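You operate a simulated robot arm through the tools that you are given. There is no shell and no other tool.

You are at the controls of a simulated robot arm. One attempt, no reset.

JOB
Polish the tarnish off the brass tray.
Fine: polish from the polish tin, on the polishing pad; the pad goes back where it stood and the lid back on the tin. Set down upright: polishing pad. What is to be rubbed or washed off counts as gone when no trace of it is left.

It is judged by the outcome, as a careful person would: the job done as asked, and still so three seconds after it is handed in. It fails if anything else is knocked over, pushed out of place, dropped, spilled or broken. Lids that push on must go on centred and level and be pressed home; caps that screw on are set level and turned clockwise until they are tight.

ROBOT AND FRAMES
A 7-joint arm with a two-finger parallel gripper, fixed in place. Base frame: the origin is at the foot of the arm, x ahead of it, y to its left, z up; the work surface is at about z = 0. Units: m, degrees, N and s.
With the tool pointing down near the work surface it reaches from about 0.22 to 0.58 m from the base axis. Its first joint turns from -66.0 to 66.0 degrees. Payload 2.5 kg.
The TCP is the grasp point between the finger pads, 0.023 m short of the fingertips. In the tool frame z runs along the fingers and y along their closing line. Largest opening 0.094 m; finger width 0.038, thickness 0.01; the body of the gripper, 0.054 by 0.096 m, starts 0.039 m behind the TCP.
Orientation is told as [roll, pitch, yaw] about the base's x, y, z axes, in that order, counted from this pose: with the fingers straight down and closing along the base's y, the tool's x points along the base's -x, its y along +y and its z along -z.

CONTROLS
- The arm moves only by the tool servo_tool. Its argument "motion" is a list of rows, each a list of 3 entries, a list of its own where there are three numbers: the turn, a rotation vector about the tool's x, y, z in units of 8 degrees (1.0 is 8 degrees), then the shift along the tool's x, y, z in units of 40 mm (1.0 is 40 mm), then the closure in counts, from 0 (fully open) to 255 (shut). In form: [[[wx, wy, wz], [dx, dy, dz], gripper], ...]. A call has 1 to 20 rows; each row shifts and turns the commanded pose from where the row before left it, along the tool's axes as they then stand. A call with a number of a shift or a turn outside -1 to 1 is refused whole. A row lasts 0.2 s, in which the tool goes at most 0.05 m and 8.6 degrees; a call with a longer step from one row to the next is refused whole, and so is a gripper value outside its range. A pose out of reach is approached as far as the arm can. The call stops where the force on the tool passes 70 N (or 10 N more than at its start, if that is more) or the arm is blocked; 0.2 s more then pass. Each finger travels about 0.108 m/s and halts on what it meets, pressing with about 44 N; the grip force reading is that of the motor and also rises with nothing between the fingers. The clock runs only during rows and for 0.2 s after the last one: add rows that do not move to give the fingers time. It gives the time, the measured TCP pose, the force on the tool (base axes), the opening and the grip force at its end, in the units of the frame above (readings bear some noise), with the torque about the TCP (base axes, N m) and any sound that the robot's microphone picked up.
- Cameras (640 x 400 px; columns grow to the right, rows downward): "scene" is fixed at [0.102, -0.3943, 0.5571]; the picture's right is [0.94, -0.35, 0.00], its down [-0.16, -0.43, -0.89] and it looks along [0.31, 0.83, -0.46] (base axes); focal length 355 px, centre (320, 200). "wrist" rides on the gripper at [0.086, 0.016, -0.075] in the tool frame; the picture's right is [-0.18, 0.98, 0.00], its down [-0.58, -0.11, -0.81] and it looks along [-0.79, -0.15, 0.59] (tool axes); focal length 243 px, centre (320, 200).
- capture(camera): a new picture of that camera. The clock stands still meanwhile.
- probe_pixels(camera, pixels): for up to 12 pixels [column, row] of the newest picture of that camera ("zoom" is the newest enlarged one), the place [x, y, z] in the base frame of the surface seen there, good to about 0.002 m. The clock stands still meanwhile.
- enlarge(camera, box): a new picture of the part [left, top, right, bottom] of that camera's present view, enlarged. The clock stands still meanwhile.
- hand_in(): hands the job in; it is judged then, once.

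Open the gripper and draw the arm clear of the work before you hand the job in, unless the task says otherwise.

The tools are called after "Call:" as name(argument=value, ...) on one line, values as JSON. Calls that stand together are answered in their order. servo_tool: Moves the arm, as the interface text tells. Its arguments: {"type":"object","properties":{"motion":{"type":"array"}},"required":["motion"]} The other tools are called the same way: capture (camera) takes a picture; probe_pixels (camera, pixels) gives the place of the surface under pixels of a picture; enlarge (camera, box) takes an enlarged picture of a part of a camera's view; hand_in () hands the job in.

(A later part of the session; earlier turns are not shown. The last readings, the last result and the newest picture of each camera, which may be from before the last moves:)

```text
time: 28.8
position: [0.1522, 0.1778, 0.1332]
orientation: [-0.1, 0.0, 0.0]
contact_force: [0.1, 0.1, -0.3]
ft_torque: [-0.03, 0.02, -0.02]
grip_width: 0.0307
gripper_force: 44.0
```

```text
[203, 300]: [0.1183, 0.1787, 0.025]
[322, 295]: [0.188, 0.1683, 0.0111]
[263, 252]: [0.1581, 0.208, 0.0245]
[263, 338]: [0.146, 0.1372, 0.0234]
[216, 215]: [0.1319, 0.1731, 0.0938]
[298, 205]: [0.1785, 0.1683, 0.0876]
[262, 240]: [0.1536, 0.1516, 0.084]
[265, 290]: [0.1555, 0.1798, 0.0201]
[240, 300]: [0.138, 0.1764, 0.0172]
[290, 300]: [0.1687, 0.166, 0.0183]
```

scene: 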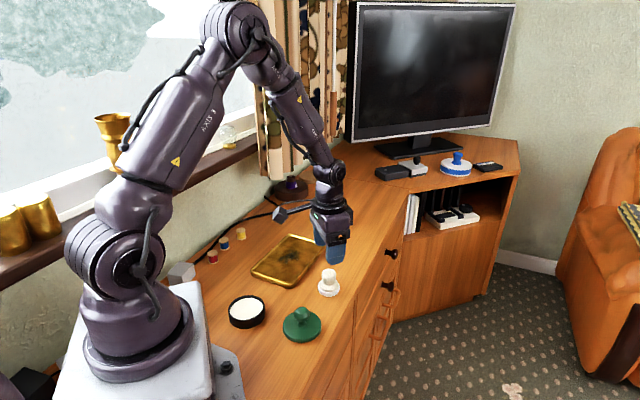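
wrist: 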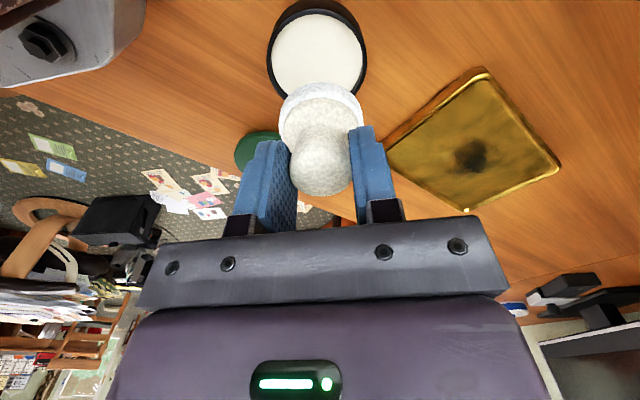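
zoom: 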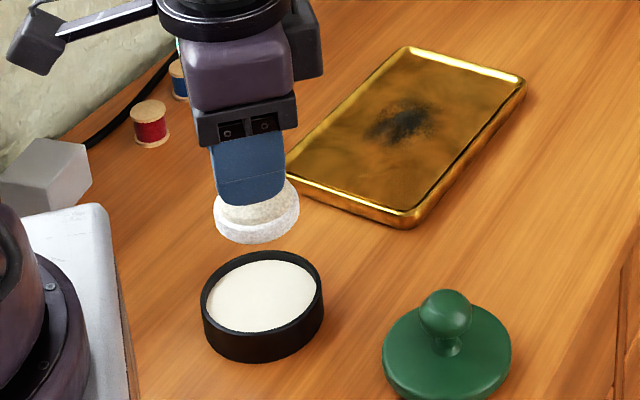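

The tin is centred at about (0.152, 0.1735) and the pad at about (0.1545, 0.1765). I'll shift to align and lower to just above the polish.

Call:
servo_tool(motion=[[[0, 0, 0], [0.06, -0.075, 0], 195], [[0, 0, 0], [0, 0, 0.3], 195], [[0, 0, 0], [0, 0, 0.3], 195], [[0, 0, 0], [0, 0, 0.3], 195], [[0, 0, 0], [0, 0, 0.2], 195], [[0, 0, 0], [0, 0, 0.15], 195], [[0, 0, 0], [0, 0, 0.1], 195], [[0, 0, 0], [0, 0, 0], 195]])

Call:
enlarge(camera="scene", box=[204, 250, 292, 340])

```text
time: 30.6
position: [0.1499, 0.1732, 0.0791]
orientation: [-0.1, -0.1, 0.0]
contact_force: [-0.5, -0.6, -1.1]
ft_torque: [0.05, 0.0, 0.01]
grip_width: 0.0307
gripper_force: 43.6
```

```text
4.44 times, centred on (248, 295) of scene
```

zoom: 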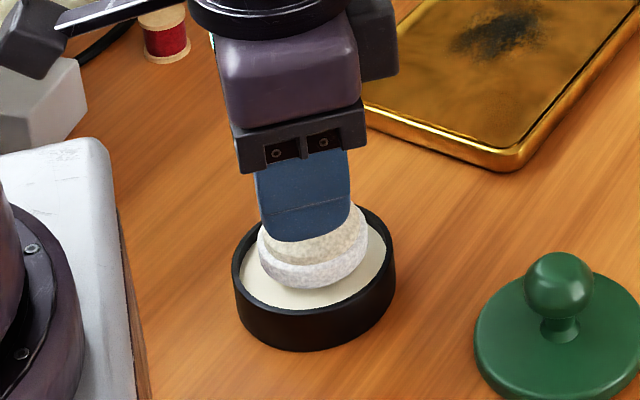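

The pad is centred inside the rim, its bottom about 6 mm above the polish. I'll lower in small steps until light contact.

Call:
servo_tool(motion=[[[0, 0, 0], [0, 0, 0.05], 195], [[0, 0, 0], [0, 0, 0.04], 195], [[0, 0, 0], [0, 0, 0.03], 195], [[0, 0, 0], [0, 0, 0.03], 195], [[0, 0, 0], [0, 0, 0], 195]])

```text
time: 31.8
position: [0.1498, 0.1743, 0.0731]
orientation: [-0.1, -0.1, -0.1]
contact_force: [-0.2, 0.5, -1.0]
ft_torque: [-0.02, -0.01, 0.03]
grip_width: 0.0306
gripper_force: 44.2
```

No contact yet with the pad bottom at about 0.0184, so I'll continue by 1 mm steps.

Call:
servo_tool(motion=[[[0, 0, 0], [0, 0, 0.025], 195], [[0, 0, 0], [0, 0, 0.025], 195], [[0, 0, 0], [0, 0, 0], 195]])

```text
time: 32.6
position: [0.1489, 0.1731, 0.0719]
orientation: [-0.1, -0.1, 0.0]
contact_force: [-0.2, -0.6, -1.0]
ft_torque: [0.01, -0.02, 0.0]
grip_width: 0.0308
gripper_force: 43.9
```

Call:
servo_tool(motion=[[[0, 0, 0], [0, 0, 0.03], 195], [[0, 0, 0], [0, 0, 0.03], 195], [[0, 0, 0], [0, 0, 0], 195]])

Call:
enlarge(camera="scene", box=[204, 250, 292, 340])

```text
time: 33.4
position: [0.1495, 0.1725, 0.0702]
orientation: [0.0, -0.2, 0.0]
contact_force: [-6.5, -4.0, 57.5]
ft_torque: [-0.07, -0.01, -0.06]
grip_width: 0.0309
gripper_force: 44.0
```

```text
4.44 times, centred on (248, 295) of scene
```

zoom: 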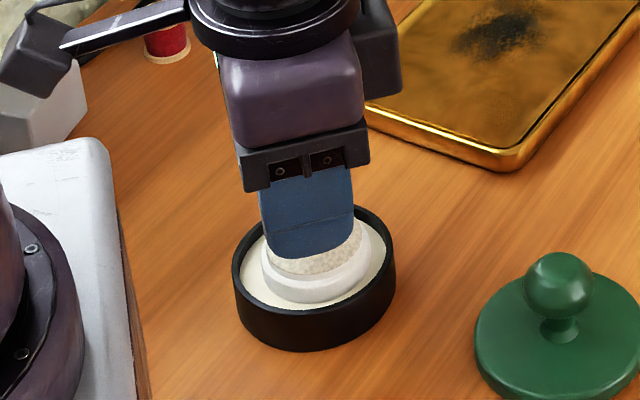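

The pad touches the polish with 57 N, so I'll ease up by about 1.6 mm, swirl ±2 mm within the rim to load it, then check the force.

Call:
servo_tool(motion=[[[0, 0, 0], [0, 0, -0.04], 195], [[0, 0, 0], [0.05, 0, 0], 195], [[0, 0, 0], [-0.05, 0.05, 0], 195], [[0, 0, 0], [-0.05, -0.05, 0], 195], [[0, 0, 0], [0.05, -0.05, 0], 195], [[0, 0, 0], [0, 0.05, 0], 195], [[0, 0, 0], [0, 0, 0], 195]])

```text
time: 35.0
position: [0.1494, 0.1732, 0.0726]
orientation: [-0.1, -0.3, 0.1]
contact_force: [0.4, -0.8, -0.4]
ft_torque: [-0.02, 0.02, 0.03]
grip_width: 0.0308
gripper_force: 44.0
```

The force is nil again after the swirl and the pad was firmly pressed on the polish. I'll lift it clear of the tin and zoom on the pad and the tarnish patch.

Call:
servo_tool(motion=[[[0, 0, 0], [0, 0, -0.1], 195], [[0, 0, 0], [0, 0, -0.3], 195], [[0, 0, 0], [0, 0, -0.4], 195], [[0, 0, 0], [0, 0, -0.4], 195], [[0, 0, 0], [0, 0, -0.4], 195], [[0, 0, 0], [0, 0, 0], 195]])

Call:
enlarge(camera="scene", box=[204, 250, 292, 340])

Call:
enlarge(camera="scene", box=[248, 228, 328, 278])

Call:
probe_pixels(camera="zoom", pixels=[[232, 262], [300, 288], [420, 200], [330, 172], [345, 225], [260, 230], [385, 260], [410, 240], [310, 180], [330, 230]])

```text
time: 36.4
position: [0.1495, 0.1716, 0.1369]
orientation: [-0.1, -0.1, -0.1]
contact_force: [-0.2, 0.4, -0.9]
ft_torque: [0.0, -0.01, 0.03]
grip_width: 0.0306
gripper_force: 44.0
```

```text
4.44 times, centred on (248, 295) of scene
```

zoom: 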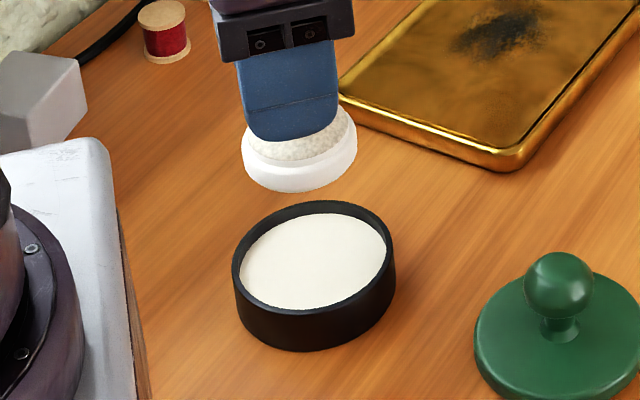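

```text
8.00 times, centred on (288, 253) of scene
```

zoom: 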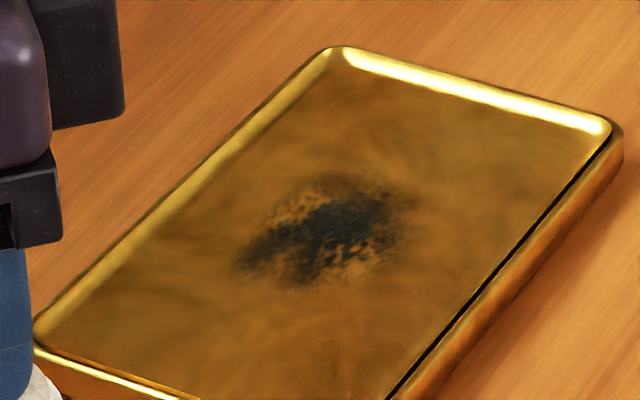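

```text
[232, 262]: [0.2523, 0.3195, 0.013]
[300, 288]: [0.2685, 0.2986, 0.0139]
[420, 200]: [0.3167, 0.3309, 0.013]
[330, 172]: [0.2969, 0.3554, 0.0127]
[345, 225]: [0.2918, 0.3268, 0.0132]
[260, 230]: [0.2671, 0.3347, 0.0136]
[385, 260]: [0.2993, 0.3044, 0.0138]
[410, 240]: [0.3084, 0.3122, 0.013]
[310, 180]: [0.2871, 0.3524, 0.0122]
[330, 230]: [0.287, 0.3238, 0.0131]
```

The pad's face now looks smooth and white, so it is loaded. The tarnish spans about ±0.032 along the tray and ±0.022 across, centred at (0.286, 0.325). I'll carry the pad over it at height and probe the rim profile meanwhile.

Call:
probe_pixels(camera="zoom", pixels=[[170, 195], [180, 190], [190, 187], [200, 185], [215, 182], [480, 270], [490, 265], [500, 260], [510, 255], [460, 280], [440, 290], [470, 290]])

Call:
servo_tool(motion=[[[0, 0, 0], [-0.28, 0.319, 0], 195], [[0, 0, 0], [-0.28, 0.319, 0], 195], [[0, 0, 0], [-0.28, 0.319, 0], 195], [[0, 0, 0], [-0.28, 0.319, 0], 195], [[0, 0, 0], [-0.28, 0.319, 0], 195], [[0, 0, 0], [-0.28, 0.319, 0], 195], [[0, 0, 0], [-0.28, 0.319, 0], 195], [[0, 0, 0], [-0.28, 0.319, 0], 195], [[0, 0, 0], [-0.28, 0.319, 0], 195], [[0, 0, 0], [-0.28, 0.319, 0], 195], [[0, 0, 0], [-0.28, 0.319, 0], 195], [[0, 0, 0], [-0.28, 0.319, 0], 195], [[0, 0, 0], [0, 0, 0.4], 195], [[0, 0, 0], [0, 0, 0.4], 195], [[0, 0, 0], [0, 0, 0], 195]])

Call:
enlarge(camera="scene", box=[240, 200, 340, 290])

Call:
capture(camera="wrist")

```text
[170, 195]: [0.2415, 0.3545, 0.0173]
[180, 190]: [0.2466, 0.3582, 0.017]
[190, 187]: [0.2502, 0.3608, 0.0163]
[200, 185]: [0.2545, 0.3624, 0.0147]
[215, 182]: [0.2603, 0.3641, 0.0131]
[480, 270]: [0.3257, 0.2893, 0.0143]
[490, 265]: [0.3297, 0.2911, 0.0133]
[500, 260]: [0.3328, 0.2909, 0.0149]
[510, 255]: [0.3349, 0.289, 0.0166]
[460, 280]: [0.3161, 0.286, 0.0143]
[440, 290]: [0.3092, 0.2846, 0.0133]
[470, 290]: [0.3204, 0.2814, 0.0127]
```

```text
time: 39.6
position: [0.2845, 0.3294, 0.1044]
orientation: [0.0, -0.3, 0.0]
contact_force: [0.6, 0.1, -0.4]
ft_torque: [-0.02, -0.01, 0.0]
grip_width: 0.0309
gripper_force: 44.0
```

```text
4.44 times, centred on (290, 245) of scene
```

zoom: 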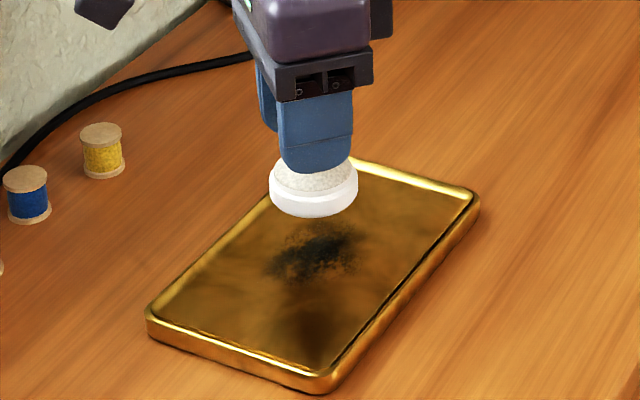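

```text
taken
```

wrist: 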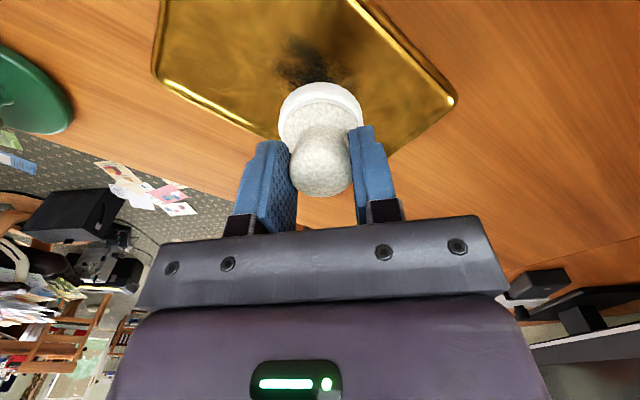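

The pad hangs above the tray with its face at about z=0.05. I'll probe its edges and the tarnish from these views to fix the actual offset before touching down.

Call:
probe_pixels(camera="zoom", pixels=[[272, 192], [356, 190], [314, 215], [314, 205], [268, 270], [360, 250], [320, 232], [300, 285]])

Call:
probe_pixels(camera="wrist", pixels=[[281, 112], [361, 110], [318, 86], [270, 60], [360, 70], [305, 35], [310, 60]])

```text
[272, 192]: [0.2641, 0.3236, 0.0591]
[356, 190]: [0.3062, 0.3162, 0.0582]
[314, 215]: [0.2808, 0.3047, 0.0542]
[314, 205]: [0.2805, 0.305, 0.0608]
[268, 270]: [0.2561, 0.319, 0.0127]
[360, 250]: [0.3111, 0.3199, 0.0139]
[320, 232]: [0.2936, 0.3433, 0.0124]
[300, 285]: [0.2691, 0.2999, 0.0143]
```

```text
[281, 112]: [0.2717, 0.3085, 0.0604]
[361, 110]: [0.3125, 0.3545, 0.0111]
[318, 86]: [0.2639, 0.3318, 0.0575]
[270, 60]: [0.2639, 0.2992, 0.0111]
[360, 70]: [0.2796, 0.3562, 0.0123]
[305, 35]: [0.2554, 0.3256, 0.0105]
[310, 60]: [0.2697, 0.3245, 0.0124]
```

The pad centre is about (0.287, 0.327), within 2 mm of the patch centre. I'll lower to about 3 mm above the tray floor.

Call:
servo_tool(motion=[[[0, 0, 0], [0, 0, 0.3], 195], [[0, 0, 0], [0, 0, 0.25], 195], [[0, 0, 0], [0, 0, 0.15], 195], [[0, 0, 0], [0, 0, 0.1], 195], [[0, 0, 0], [0, 0, 0.05], 195], [[0, 0, 0], [0, 0, 0], 195]])

```text
time: 41.0
position: [0.2826, 0.3252, 0.0698]
orientation: [-0.1, -0.1, 0.1]
contact_force: [0.3, 0.3, -0.9]
ft_torque: [-0.02, -0.02, 0.02]
grip_width: 0.031
gripper_force: 43.8
```

Still clear at z=0.0698. I'll step down about 1 mm at a time to find the tray floor.

Call:
servo_tool(motion=[[[0, 0, 0], [0, 0, 0.03], 195], [[0, 0, 0], [0, 0, 0.03], 195], [[0, 0, 0], [0, 0, 0.02], 195], [[0, 0, 0], [0, 0, 0], 195]])

```text
time: 42.0
position: [0.2829, 0.3262, 0.0666]
orientation: [-0.1, -0.2, 0.1]
contact_force: [-0.7, -0.5, 1.3]
ft_torque: [0.0, -0.02, 0.0]
grip_width: 0.0307
gripper_force: 43.9
```

Force is just beginning to show (1.3 N) at z=0.0666. I'll press a further 0.8 mm and read it.

Call:
servo_tool(motion=[[[0, 0, 0], [0, 0, 0.02], 195], [[0, 0, 0], [0, 0, 0], 195]])

```text
time: 42.6
position: [0.2833, 0.3254, 0.0659]
orientation: [-0.1, -0.1, 0.0]
contact_force: [-5.2, -6.0, 19.3]
ft_torque: [-0.13, 0.07, -0.02]
grip_width: 0.0308
gripper_force: 44.1
```

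The pad now presses with about 19 N, good for rubbing. I'll make one stroke along the tray axis, ±3 cm, and watch the forces.

Call:
servo_tool(motion=[[[0, 0, 0], [-0.134, 0.131, 0], 195], [[0, 0, 0], [-0.134, 0.131, 0], 195], [[0, 0, 0], [-0.134, 0.131, 0], 195], [[0, 0, 0], [-0.134, 0.131, 0], 195]])

Call:
enlarge(camera="scene", box=[240, 200, 340, 290])

```text
time: 43.6
position: [0.3051, 0.3482, 0.0648]
orientation: [-0.1, -0.2, 0.0]
contact_force: [-5.9, -6.4, 23.7]
ft_torque: [-0.08, 0.07, -0.03]
grip_width: 0.0307
gripper_force: 43.7
```

```text
4.44 times, centred on (290, 245) of scene
```

zoom: 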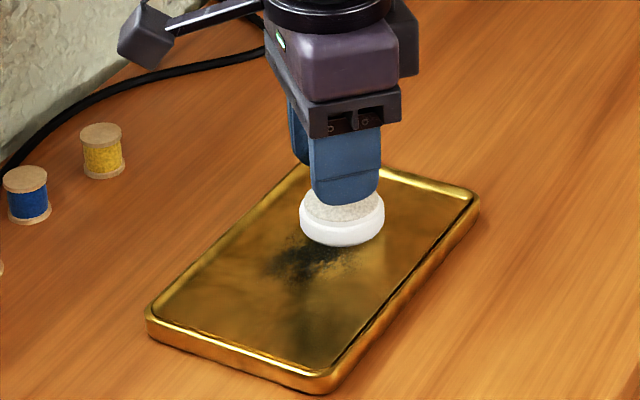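

The tray stays put and the force is 24 N. I'll rub back and forth along the full length.

Call:
servo_tool(motion=[[[0, 0, 0], [0.134, -0.131, 0], 195], [[0, 0, 0], [0.134, -0.131, 0], 195], [[0, 0, 0], [0.134, -0.131, 0], 195], [[0, 0, 0], [0.134, -0.131, 0], 195], [[0, 0, 0], [0.134, -0.131, 0], 195], [[0, 0, 0], [0.134, -0.131, 0], 195], [[0, 0, 0], [0.134, -0.131, 0], 195], [[0, 0, 0], [0.134, -0.131, 0], 195], [[0, 0, 0], [0.134, -0.131, 0], 195]])

Call:
enlarge(camera="scene", box=[240, 200, 340, 290])

```text
time: 45.6
position: [0.2564, 0.3017, 0.066]
orientation: [0.2, -0.4, 0.0]
contact_force: [4.1, 2.1, 7.8]
ft_torque: [0.06, -0.19, 0.01]
grip_width: 0.0305
gripper_force: 43.9
```

```text
4.44 times, centred on (290, 245) of scene
```

zoom: 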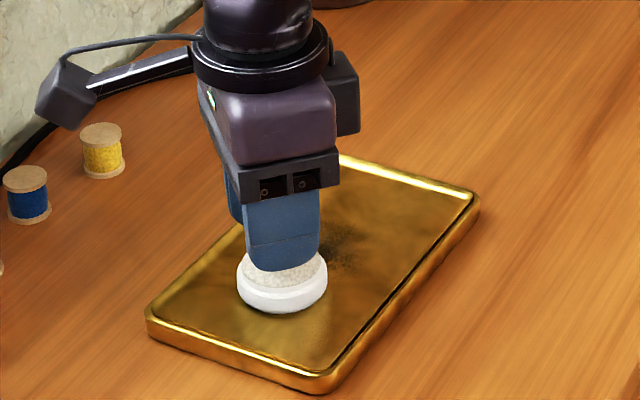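

The tarnish under the track is already fading and the force here is 8 N. I'll press slightly more, shift 12 mm toward the front side and stroke back up.

Call:
servo_tool(motion=[[[0, 0, 0], [0, 0, 0.01], 195], [[0, 0, 0], [-0.105, -0.107, 0], 195], [[0, 0, 0], [-0.105, -0.107, 0], 195], [[0, 0, 0], [-0.134, 0.131, 0], 195], [[0, 0, 0], [-0.134, 0.131, 0], 195], [[0, 0, 0], [-0.134, 0.131, 0], 195], [[0, 0, 0], [-0.134, 0.131, 0], 195], [[0, 0, 0], [-0.134, 0.131, 0], 195], [[0, 0, 0], [-0.134, 0.131, 0], 195], [[0, 0, 0], [-0.134, 0.131, 0], 195], [[0, 0, 0], [-0.134, 0.131, 0], 195], [[0, 0, 0], [-0.134, 0.131, 0], 195]])

Call:
enlarge(camera="scene", box=[240, 200, 340, 290])

```text
time: 48.2
position: [0.3137, 0.3389, 0.0661]
orientation: [0.1, -0.2, 0.1]
contact_force: [-7.4, -5.5, 22.5]
ft_torque: [-0.05, 0.03, -0.04]
grip_width: 0.0306
gripper_force: 44.3
```

```text
4.44 times, centred on (290, 245) of scene
```

zoom: 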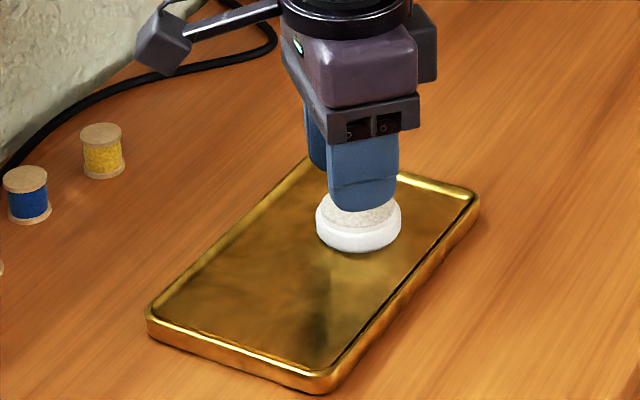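

Most of the tarnish is already gone. I'll shift 6 mm further toward the front and stroke down, to be thorough.

Call:
servo_tool(motion=[[[0, 0, 0], [-0.105, -0.107, 0], 195], [[0, 0, 0], [0.134, -0.131, 0], 195], [[0, 0, 0], [0.134, -0.131, 0], 195], [[0, 0, 0], [0.134, -0.131, 0], 195], [[0, 0, 0], [0.134, -0.131, 0], 195], [[0, 0, 0], [0.134, -0.131, 0], 195], [[0, 0, 0], [0.134, -0.131, 0], 195], [[0, 0, 0], [0.134, -0.131, 0], 195], [[0, 0, 0], [0.134, -0.131, 0], 195], [[0, 0, 0], [0.134, -0.131, 0], 195], [[0, 0, 0], [0.105, 0.107, 0], 195], [[0, 0, 0], [0.105, 0.107, 0], 195], [[0, 0, 0], [0.105, 0.107, 0], 195], [[0, 0, 0], [0.105, 0.107, 0], 195], [[0, 0, 0], [0, 0, 0], 195]])

Call:
enlarge(camera="scene", box=[240, 200, 340, 290])

```text
time: 51.4
position: [0.2523, 0.304, 0.0654]
orientation: [-0.1, -0.3, -0.2]
contact_force: [8.8, -11.0, 31.2]
ft_torque: [-0.42, -0.42, -0.06]
grip_width: 0.0306
gripper_force: 44.2
```

```text
4.44 times, centred on (290, 245) of scene
```

zoom: 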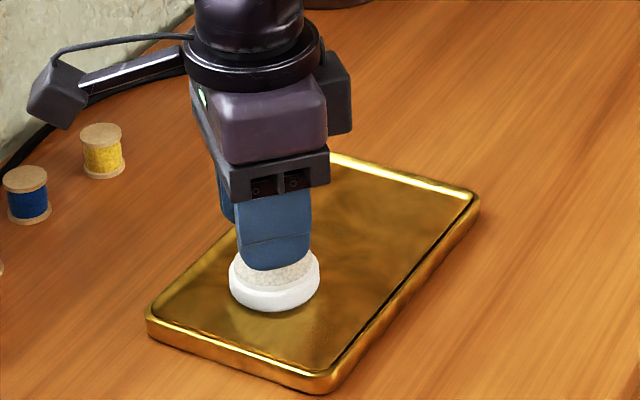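

Now at the wall-side offset with 31 N, and no dark patch is visible around the pad. I'll ease slightly, stroke up at this offset and back down 8 mm further over.

Call:
servo_tool(motion=[[[0, 0, 0], [0, 0, -0.01], 195], [[0, 0, 0], [-0.134, 0.131, 0], 195], [[0, 0, 0], [-0.134, 0.131, 0], 195], [[0, 0, 0], [-0.134, 0.131, 0], 195], [[0, 0, 0], [-0.134, 0.131, 0], 195], [[0, 0, 0], [-0.134, 0.131, 0], 195], [[0, 0, 0], [-0.134, 0.131, 0], 195], [[0, 0, 0], [-0.134, 0.131, 0], 195], [[0, 0, 0], [-0.134, 0.131, 0], 195], [[0, 0, 0], [-0.134, 0.131, 0], 195], [[0, 0, 0], [0.14, 0.143, 0], 195], [[0, 0, 0], [0, 0, 0], 195]])

Call:
enlarge(camera="scene", box=[240, 200, 340, 290])

```text
time: 54.0
position: [0.2965, 0.3565, 0.0653]
orientation: [0.0, -0.3, 0.0]
contact_force: [4.8, -1.8, 10.2]
ft_torque: [0.12, -0.29, -0.11]
grip_width: 0.031
gripper_force: 44.3
```

```text
4.44 times, centred on (290, 245) of scene
```

zoom: 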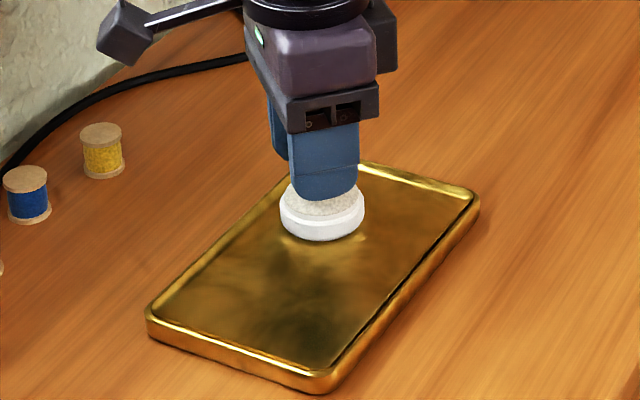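

The tray looks even. I'll press a touch more, stroke down at this offset, then cross back to the middle and stroke up once more.

Call:
servo_tool(motion=[[[0, 0, 0], [0, 0, 0.01], 195], [[0, 0, 0], [0.134, -0.131, 0], 195], [[0, 0, 0], [0.134, -0.131, 0], 195], [[0, 0, 0], [0.134, -0.131, 0], 195], [[0, 0, 0], [0.134, -0.131, 0], 195], [[0, 0, 0], [0.134, -0.131, 0], 195], [[0, 0, 0], [0.134, -0.131, 0], 195], [[0, 0, 0], [0.134, -0.131, 0], 195], [[0, 0, 0], [0.134, -0.131, 0], 195], [[0, 0, 0], [0.134, -0.131, 0], 195], [[0, 0, 0], [-0.12, -0.122, 0], 195], [[0, 0, 0], [-0.12, -0.122, 0], 195], [[0, 0, 0], [0, 0, 0], 195]])

Call:
enlarge(camera="scene", box=[240, 200, 340, 290])

```text
time: 56.8
position: [0.2562, 0.3017, 0.0661]
orientation: [-0.2, 0.0, 0.1]
contact_force: [0.5, -0.3, -0.7]
ft_torque: [-0.01, 0.0, -0.01]
grip_width: 0.0309
gripper_force: 44.2
```

```text
4.44 times, centred on (290, 245) of scene
```

zoom: 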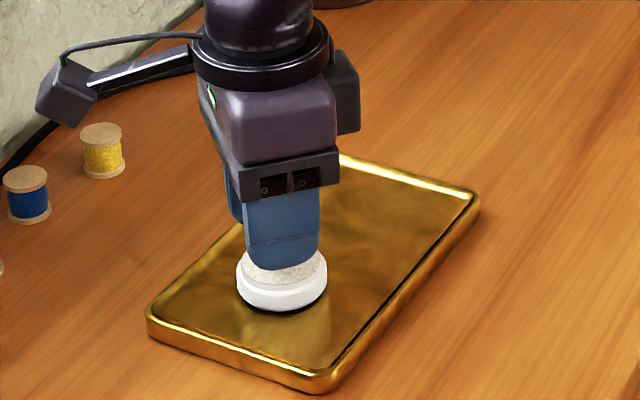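

Force has dropped to about zero here, so I'll lift off and move the pad back above the tin to inspect the tray with an unobstructed view.

Call:
servo_tool(motion=[[[0, 0, 0], [0, 0, -0.15], 195], [[0, 0, 0], [0, 0, -0.35], 195], [[0, 0, 0], [0, 0, -0.4], 195], [[0, 0, 0], [0, 0, -0.45], 195], [[0, 0, 0], [0, 0, -0.41], 195], [[0, 0, 0], [0.2685, -0.3179, 0], 195], [[0, 0, 0], [0.2685, -0.3179, 0], 195], [[0, 0, 0], [0.2685, -0.3179, 0], 195], [[0, 0, 0], [0.2685, -0.3179, 0], 195], [[0, 0, 0], [0.2685, -0.3179, 0], 195], [[0, 0, 0], [0.2685, -0.3179, 0], 195], [[0, 0, 0], [0.2685, -0.3179, 0], 195], [[0, 0, 0], [0.2685, -0.3179, 0], 195], [[0, 0, 0], [0.2685, -0.3179, 0], 195], [[0, 0, 0], [0.2685, -0.3179, 0], 195], [[0, 0, 0], [0, 0, 0], 195]])

Call:
enlarge(camera="scene", box=[248, 228, 328, 288])

Call:
capture(camera="wrist")

Call:
enlarge(camera="wrist", box=[380, 50, 580, 220])

```text
time: 60.2
position: [0.1472, 0.1753, 0.1363]
orientation: [-0.1, -0.2, 0.0]
contact_force: [0.4, 0.0, -0.9]
ft_torque: [0.0, 0.01, 0.01]
grip_width: 0.0306
gripper_force: 44.1
```

```text
6.67 times, centred on (288, 258) of scene
```

zoom: 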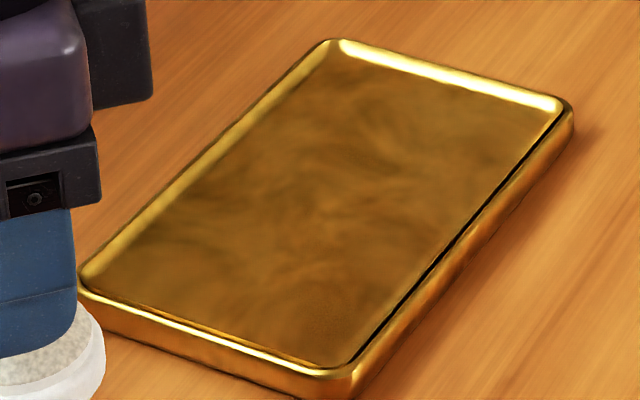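

```text
taken
```

wrist: 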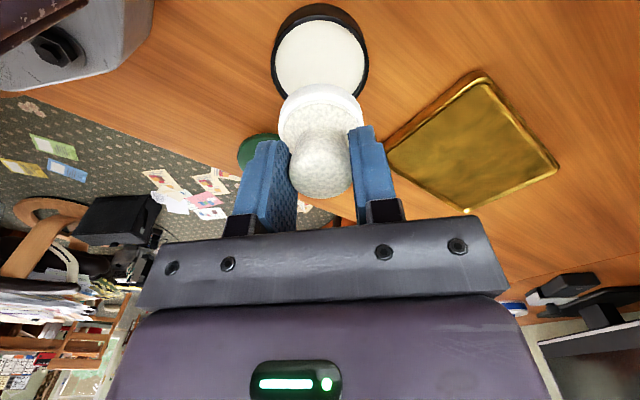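

```text
2.35 times, centred on (480, 135) of wrist
```

zoom: 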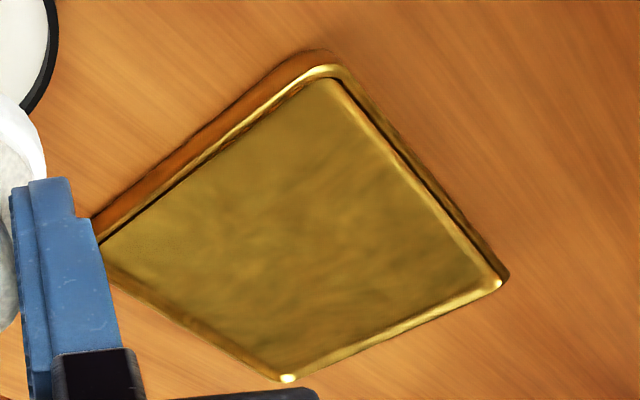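

The dark patch is no longer visible. I'll zoom further into the middle and lower part of the tray to look for any faint residue.

Call:
enlarge(camera="scene", box=[272, 236, 312, 264])

Call:
enlarge(camera="scene", box=[264, 256, 304, 284])

Call:
enlarge(camera="scene", box=[256, 244, 296, 272])

```text
14.29 times, centred on (292, 250) of scene
```

zoom: 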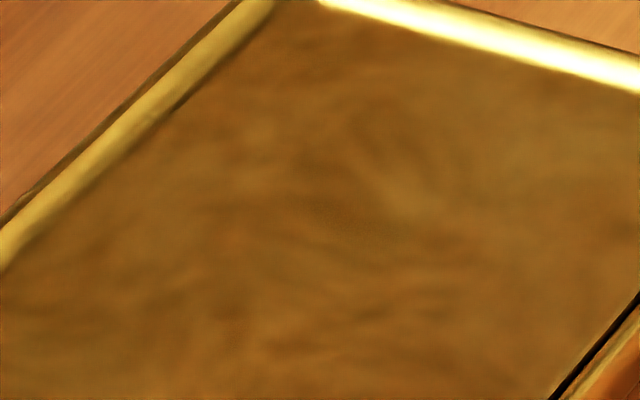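

```text
14.29 times, centred on (284, 270) of scene
```

zoom: 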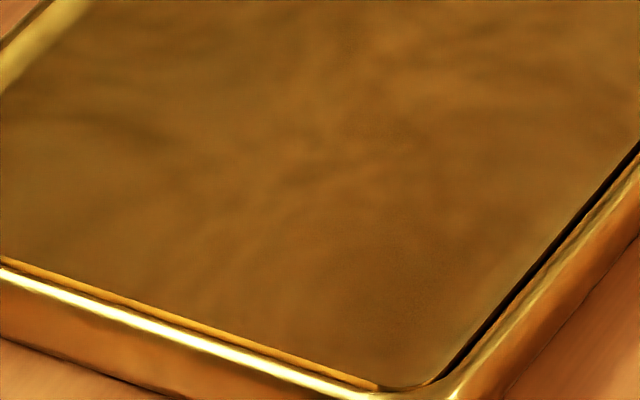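

```text
14.29 times, centred on (276, 258) of scene
```

zoom: 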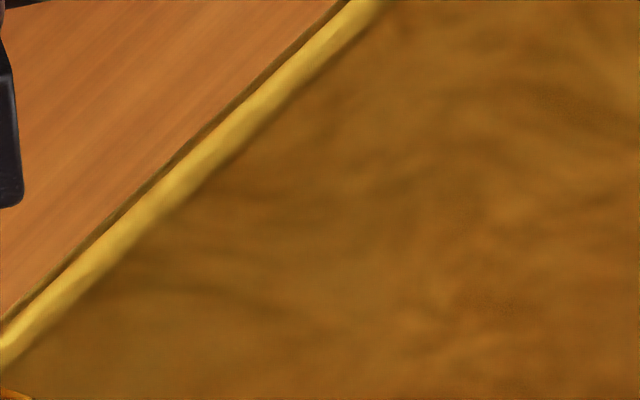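

There is a faint grain near (350,220) of the first zoom and near (390,280) of the second, which might be traces. I'll zoom harder on both spots.

Call:
enlarge(camera="scene", box=[284, 244, 304, 258])

Call:
enlarge(camera="scene", box=[278, 268, 298, 282])

Call:
enlarge(camera="wrist", box=[440, 100, 540, 190])

Call:
enlarge(camera="scene", box=[278, 254, 298, 268])

```text
16.00 times, centred on (294, 251) of scene
```

zoom: 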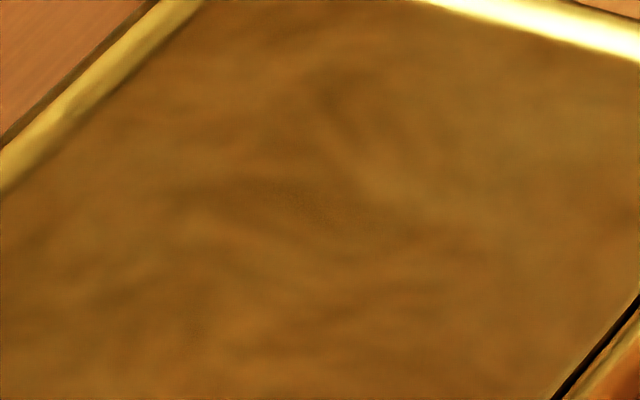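

```text
16.00 times, centred on (288, 275) of scene
```

zoom: 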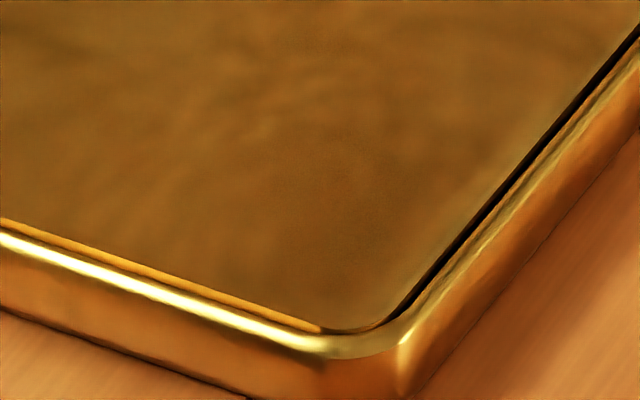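

```text
4.44 times, centred on (490, 145) of wrist
```

zoom: 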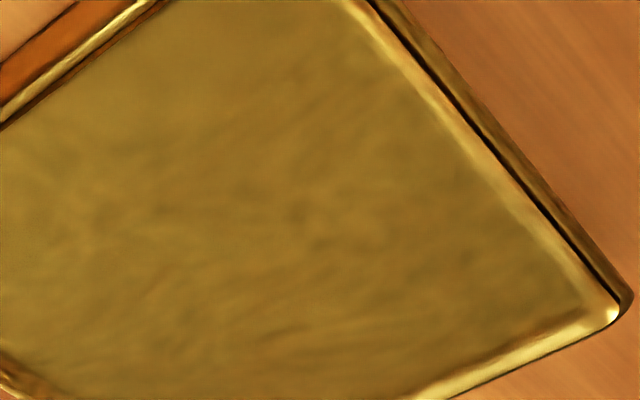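

```text
16.00 times, centred on (288, 261) of scene
```

zoom: 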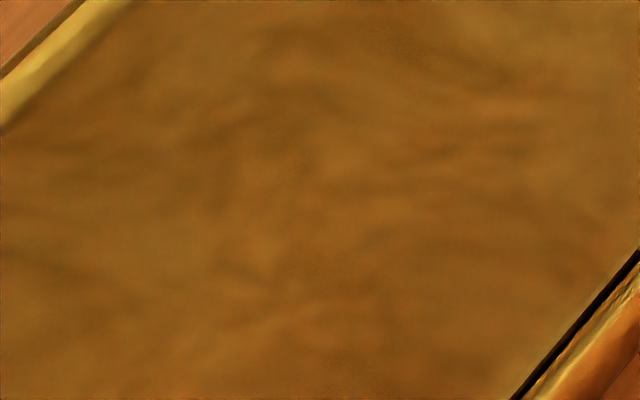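

The zooms show only mottled brass with a hint of grain near the patch's far end, which may just be reflection. To be safe I'll dip again and do a second, denser pass, starting by lowering into the tin just below.

Call:
servo_tool(motion=[[[0, 0, 0], [0, 0, 0.4], 195], [[0, 0, 0], [0, 0, 0.4], 195], [[0, 0, 0], [0, 0, 0.35], 195], [[0, 0, 0], [0, 0, 0.25], 195], [[0, 0, 0], [0, 0, 0.1], 195], [[0, 0, 0], [0, 0, 0.06], 195], [[0, 0, 0], [0, 0, 0.03], 195], [[0, 0, 0], [0, 0, 0.02], 195], [[0, 0, 0], [0, 0, 0], 195]])

Call:
enlarge(camera="scene", box=[204, 250, 292, 340])

```text
time: 62.2
position: [0.1502, 0.1737, 0.0719]
orientation: [-0.1, -0.1, 0.0]
contact_force: [0.2, -0.8, -0.9]
ft_torque: [-0.02, -0.01, 0.03]
grip_width: 0.0308
gripper_force: 44.1
```

```text
4.44 times, centred on (248, 295) of scene
```

zoom: 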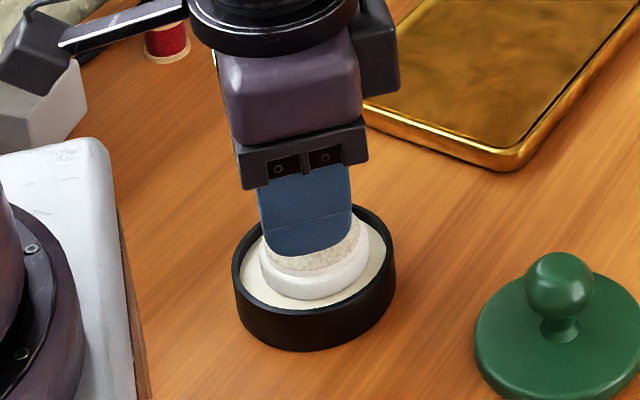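

The pad is back centred in the tin and just off the polish at z=0.0719. I'll press the last millimetre and then read the force.

Call:
servo_tool(motion=[[[0, 0, 0], [0, 0, 0.02], 195], [[0, 0, 0], [0, 0, 0.01], 195], [[0, 0, 0], [0, 0, 0], 195]])

```text
time: 63.0
position: [0.1489, 0.175, 0.0701]
orientation: [-0.1, -0.2, -0.1]
contact_force: [1.6, -3.5, 10.2]
ft_torque: [-0.12, -0.14, -0.02]
grip_width: 0.0308
gripper_force: 44.2
```

Contact is 10 N on the polish, so the pad is loaded again. I'll lift out, travel to the lower front end of the tarnish area and lower to a few mm above the floor.

Call:
servo_tool(motion=[[[0, 0, 0], [0, 0, -0.11], 195], [[0, 0, 0], [0, 0, -0.3], 195], [[0, 0, 0], [0, 0, -0.4], 195], [[0, 0, 0], [0, 0, -0.4], 195], [[0, 0, 0], [-0.2874, 0.272, 0], 195], [[0, 0, 0], [-0.2874, 0.272, 0], 195], [[0, 0, 0], [-0.2874, 0.272, 0], 195], [[0, 0, 0], [-0.2874, 0.272, 0], 195], [[0, 0, 0], [-0.2874, 0.272, 0], 195], [[0, 0, 0], [-0.2874, 0.272, 0], 195], [[0, 0, 0], [-0.2874, 0.272, 0], 195], [[0, 0, 0], [-0.2874, 0.272, 0], 195], [[0, 0, 0], [-0.2874, 0.272, 0], 195], [[0, 0, 0], [-0.2874, 0.272, 0], 195], [[0, 0, 0], [0, 0, 0.4], 195], [[0, 0, 0], [0, 0, 0.4], 195], [[0, 0, 0], [0, 0, 0.3], 195], [[0, 0, 0], [0, 0, 0.1], 195], [[0, 0, 0], [0, 0, 0], 195]])

Call:
enlarge(camera="scene", box=[240, 200, 340, 290])

```text
time: 67.0
position: [0.2633, 0.2838, 0.0704]
orientation: [-0.1, -0.2, 0.0]
contact_force: [0.5, 0.3, -1.2]
ft_torque: [-0.01, 0.04, -0.02]
grip_width: 0.0307
gripper_force: 44.0
```

```text
4.44 times, centred on (290, 245) of scene
```

zoom: 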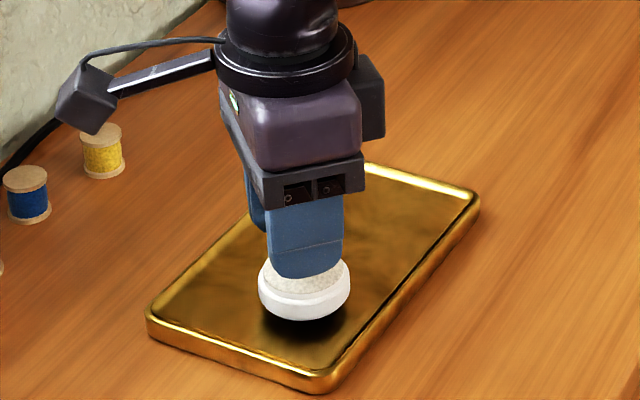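

The pad hovers over the lower end of the tray floor, well inside the rim. I'll press down to contact and check the force.

Call:
servo_tool(motion=[[[0, 0, 0], [0, 0, 0.05], 195], [[0, 0, 0], [0, 0, 0.05], 195], [[0, 0, 0], [0, 0, 0.02], 195], [[0, 0, 0], [0, 0, 0], 195]])

```text
time: 68.0
position: [0.2647, 0.2835, 0.0662]
orientation: [-0.1, -0.2, 0.0]
contact_force: [-0.4, 0.5, -0.2]
ft_torque: [0.02, 0.02, 0.01]
grip_width: 0.0307
gripper_force: 44.0
```

Not touching yet, so I'll go down another 0.8 mm.

Call:
servo_tool(motion=[[[0, 0, 0], [0, 0, 0.02], 195], [[0, 0, 0], [0, 0, 0], 195]])

```text
time: 68.6
position: [0.2647, 0.2828, 0.0643]
orientation: [-0.2, -0.1, -0.1]
contact_force: [-1.1, -0.6, -1.0]
ft_torque: [0.02, -0.05, -0.02]
grip_width: 0.0308
gripper_force: 43.4
```

Still no contact at 0.0643, so the pad may have slid up a millimetre in the grip while rubbing. I'll keep stepping down.

Call:
servo_tool(motion=[[[0, 0, 0], [0, 0, 0.02], 195], [[0, 0, 0], [0, 0, 0], 195]])

Call:
enlarge(camera="scene", box=[250, 210, 330, 280])

```text
time: 69.2
position: [0.2647, 0.2819, 0.0645]
orientation: [0.0, -0.2, -0.1]
contact_force: [-4.6, -7.9, 24.4]
ft_torque: [-0.23, 0.13, -0.04]
grip_width: 0.0306
gripper_force: 43.6
```

```text
5.71 times, centred on (290, 245) of scene
```

zoom: 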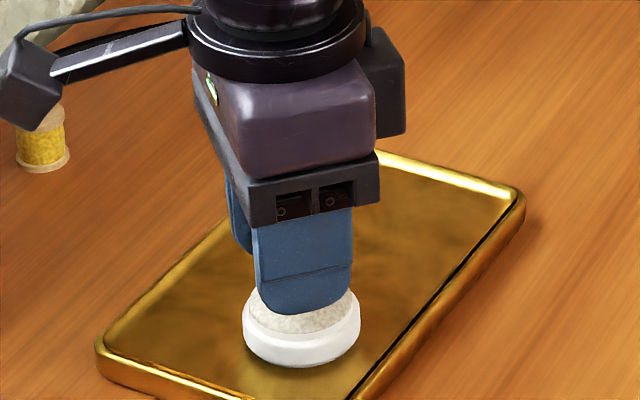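

Contact now at 24 N. I'll stroke up the front-side track along the full tarnish length.

Call:
servo_tool(motion=[[[0, 0, 0], [-0.1408, 0.1385, 0], 195], [[0, 0, 0], [-0.1408, 0.1385, 0], 195], [[0, 0, 0], [-0.1408, 0.1385, 0], 195], [[0, 0, 0], [-0.1408, 0.1385, 0], 195], [[0, 0, 0], [-0.1408, 0.1385, 0], 195], [[0, 0, 0], [-0.1408, 0.1385, 0], 195], [[0, 0, 0], [-0.1408, 0.1385, 0], 195], [[0, 0, 0], [-0.1408, 0.1385, 0], 195], [[0, 0, 0], [-0.1408, 0.1385, 0], 195], [[0, 0, 0], [-0.1408, 0.1385, 0], 195], [[0, 0, 0], [-0.1408, 0.1385, 0], 195]])

```text
time: 71.6
position: [0.3267, 0.3422, 0.063]
orientation: [0.0, -0.2, 0.0]
contact_force: [-8.5, -5.8, 27.0]
ft_torque: [-0.07, 0.08, 0.01]
grip_width: 0.0305
gripper_force: 44.0
```

Force is steady at 27 N. I'll shift 8 mm toward the wall side and stroke back down with slightly more pressing.

Call:
servo_tool(motion=[[[0, 0, 0], [0.14, 0.1426, 0], 195], [[0, 0, 0], [0.1408, -0.1385, 0.01], 195], [[0, 0, 0], [0.1408, -0.1385, 0], 195], [[0, 0, 0], [0.1408, -0.1385, 0], 195], [[0, 0, 0], [0.1408, -0.1385, 0], 195], [[0, 0, 0], [0.1408, -0.1385, 0], 195], [[0, 0, 0], [0.1408, -0.1385, 0], 195], [[0, 0, 0], [0.1408, -0.1385, 0], 195], [[0, 0, 0], [0.1408, -0.1385, 0], 195], [[0, 0, 0], [0.1408, -0.1385, 0], 195], [[0, 0, 0], [0.1408, -0.1385, 0], 195], [[0, 0, 0], [0.1408, -0.1385, 0], 195]])

```text
time: 74.2
position: [0.2586, 0.2879, 0.0637]
orientation: [-0.1, -0.3, 0.0]
contact_force: [4.6, 4.3, 12.3]
ft_torque: [0.14, -0.31, 0.06]
grip_width: 0.0308
gripper_force: 44.4
```

Pressing at 12 N on the down stroke. I'll shift 8 mm again and stroke up along the middle.

Call:
servo_tool(motion=[[[0, 0, 0], [0.14, 0.1426, 0], 195], [[0, 0, 0], [-0.1408, 0.1385, 0], 195], [[0, 0, 0], [-0.1408, 0.1385, 0], 195], [[0, 0, 0], [-0.1408, 0.1385, 0], 195], [[0, 0, 0], [-0.1408, 0.1385, 0], 195], [[0, 0, 0], [-0.1408, 0.1385, 0], 195], [[0, 0, 0], [-0.1408, 0.1385, 0], 195], [[0, 0, 0], [-0.1408, 0.1385, 0], 195], [[0, 0, 0], [-0.1408, 0.1385, 0], 195], [[0, 0, 0], [-0.1408, 0.1385, 0], 195], [[0, 0, 0], [-0.1408, 0.1385, 0], 195], [[0, 0, 0], [-0.1408, 0.1385, 0], 195]])

Call:
enlarge(camera="scene", box=[240, 200, 340, 290])

```text
time: 76.8
position: [0.3148, 0.355, 0.0643]
orientation: [-0.1, -0.1, -0.1]
contact_force: [-2.4, -2.5, 9.3]
ft_torque: [0.0, 0.08, 0.0]
grip_width: 0.0306
gripper_force: 44.1
```

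```text
4.44 times, centred on (290, 245) of scene
```

zoom: 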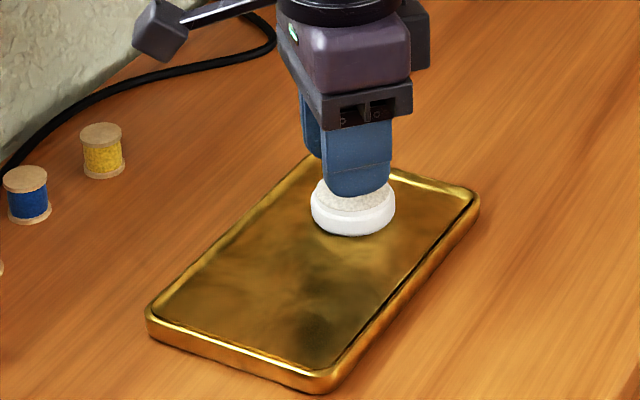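

Force eased to 9 N at the top end. I'll press 0.8 mm more, shift 8 mm toward the wall side and stroke down.

Call:
servo_tool(motion=[[[0, 0, 0], [0.14, 0.1426, 0.02], 195], [[0, 0, 0], [0.1408, -0.1385, 0.005], 195], [[0, 0, 0], [0.1408, -0.1385, 0], 195], [[0, 0, 0], [0.1408, -0.1385, 0], 195], [[0, 0, 0], [0.1408, -0.1385, 0], 195], [[0, 0, 0], [0.1408, -0.1385, 0], 195], [[0, 0, 0], [0.1408, -0.1385, 0], 195], [[0, 0, 0], [0.1408, -0.1385, 0], 195], [[0, 0, 0], [0.1408, -0.1385, 0], 195], [[0, 0, 0], [0.1408, -0.1385, 0], 195], [[0, 0, 0], [0.1408, -0.1385, 0], 195], [[0, 0, 0], [0.1408, -0.1385, 0], 195]])

```text
time: 79.4
position: [0.2487, 0.2993, 0.0643]
orientation: [0.0, -0.3, -0.1]
contact_force: [7.2, 5.3, 18.5]
ft_torque: [0.12, -0.34, 0.05]
grip_width: 0.0309
gripper_force: 43.9
```

Good pressure at 18 N. I'll make the last track, 8 mm further toward the wall side, stroking up.

Call:
servo_tool(motion=[[[0, 0, 0], [0.14, 0.1426, 0], 195], [[0, 0, 0], [-0.1408, 0.1385, 0], 195], [[0, 0, 0], [-0.1408, 0.1385, 0], 195], [[0, 0, 0], [-0.1408, 0.1385, 0], 195], [[0, 0, 0], [-0.1408, 0.1385, 0], 195], [[0, 0, 0], [-0.1408, 0.1385, 0], 195], [[0, 0, 0], [-0.1408, 0.1385, 0], 195], [[0, 0, 0], [-0.1408, 0.1385, 0], 195], [[0, 0, 0], [-0.1408, 0.1385, 0], 195], [[0, 0, 0], [-0.1408, 0.1385, 0], 195], [[0, 0, 0], [-0.1408, 0.1385, 0], 195], [[0, 0, 0], [-0.1408, 0.1385, 0], 195]])

Call:
enlarge(camera="scene", box=[240, 200, 340, 290])

```text
time: 82.0
position: [0.3031, 0.3656, 0.0638]
orientation: [0.0, -0.3, -0.2]
contact_force: [-8.7, -12.1, 34.5]
ft_torque: [-0.18, 0.17, 0.0]
grip_width: 0.0305
gripper_force: 44.2
```

```text
4.44 times, centred on (290, 245) of scene
```

zoom: 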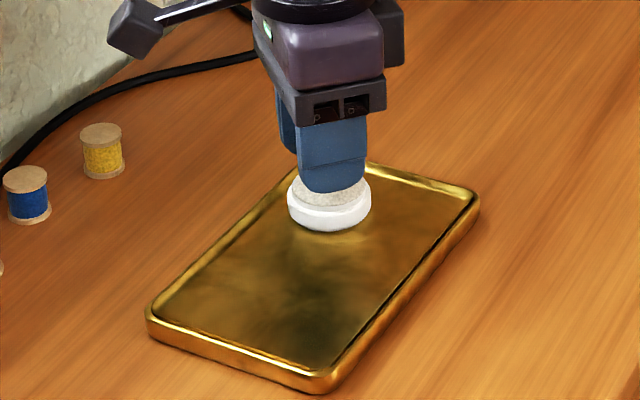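

The tray looks clean with 34 N of pressing. I'll ease slightly and finish with zigzag cross-strokes from the far end towards the near end.

Call:
servo_tool(motion=[[[0, 0, 0], [-0.14, -0.1426, -0.01], 195], [[0, 0, 0], [-0.14, -0.1426, 0], 195], [[0, 0, 0], [-0.14, -0.1426, 0], 195], [[0, 0, 0], [-0.14, -0.1426, 0], 195], [[0, 0, 0], [0.2112, -0.2078, 0], 195], [[0, 0, 0], [0.14, 0.1426, 0], 195], [[0, 0, 0], [0.14, 0.1426, 0], 195], [[0, 0, 0], [0.14, 0.1426, 0], 195], [[0, 0, 0], [0.14, 0.1426, 0], 195], [[0, 0, 0], [0.2112, -0.2078, 0], 195], [[0, 0, 0], [-0.14, -0.1426, 0], 195], [[0, 0, 0], [-0.14, -0.1426, 0], 195], [[0, 0, 0], [-0.14, -0.1426, 0], 195], [[0, 0, 0], [-0.14, -0.1426, 0], 195], [[0, 0, 0], [0.2112, -0.2078, 0], 195]])

```text
time: 85.2
position: [0.3029, 0.3156, 0.0632]
orientation: [-0.2, -0.4, -0.2]
contact_force: [6.8, 1.8, 14.9]
ft_torque: [0.06, -0.31, 0.01]
grip_width: 0.0307
gripper_force: 44.2
```

Contact stays good at 15 N. I'll continue the zigzag toward the near end.

Call:
servo_tool(motion=[[[0, 0, 0], [0.14, 0.1426, 0], 195], [[0, 0, 0], [0.14, 0.1426, 0], 195], [[0, 0, 0], [0.14, 0.1426, 0], 195], [[0, 0, 0], [0.14, 0.1426, 0], 195], [[0, 0, 0], [0.2112, -0.2078, 0], 195], [[0, 0, 0], [-0.14, -0.1426, 0], 195], [[0, 0, 0], [-0.14, -0.1426, 0], 195], [[0, 0, 0], [-0.14, -0.1426, 0], 195], [[0, 0, 0], [-0.14, -0.1426, 0], 195], [[0, 0, 0], [0.2112, -0.2078, 0], 195], [[0, 0, 0], [0.14, 0.1426, 0], 195], [[0, 0, 0], [0.14, 0.1426, 0], 195], [[0, 0, 0], [0.14, 0.1426, 0], 195], [[0, 0, 0], [0.14, 0.1426, 0], 195], [[0, 0, 0], [0, 0, 0], 195]])

Call:
enlarge(camera="scene", box=[240, 200, 340, 290])

```text
time: 88.4
position: [0.2621, 0.3246, 0.0641]
orientation: [-0.1, -0.1, -0.1]
contact_force: [0.3, -0.2, -0.7]
ft_torque: [-0.01, 0.0, 0.0]
grip_width: 0.0306
gripper_force: 43.4
```

```text
4.44 times, centred on (290, 245) of scene
```

zoom: 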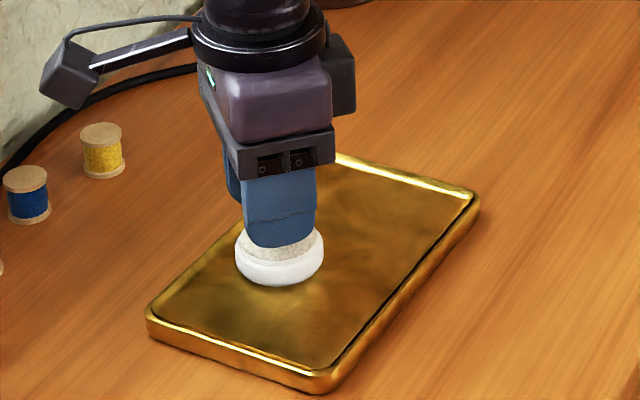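

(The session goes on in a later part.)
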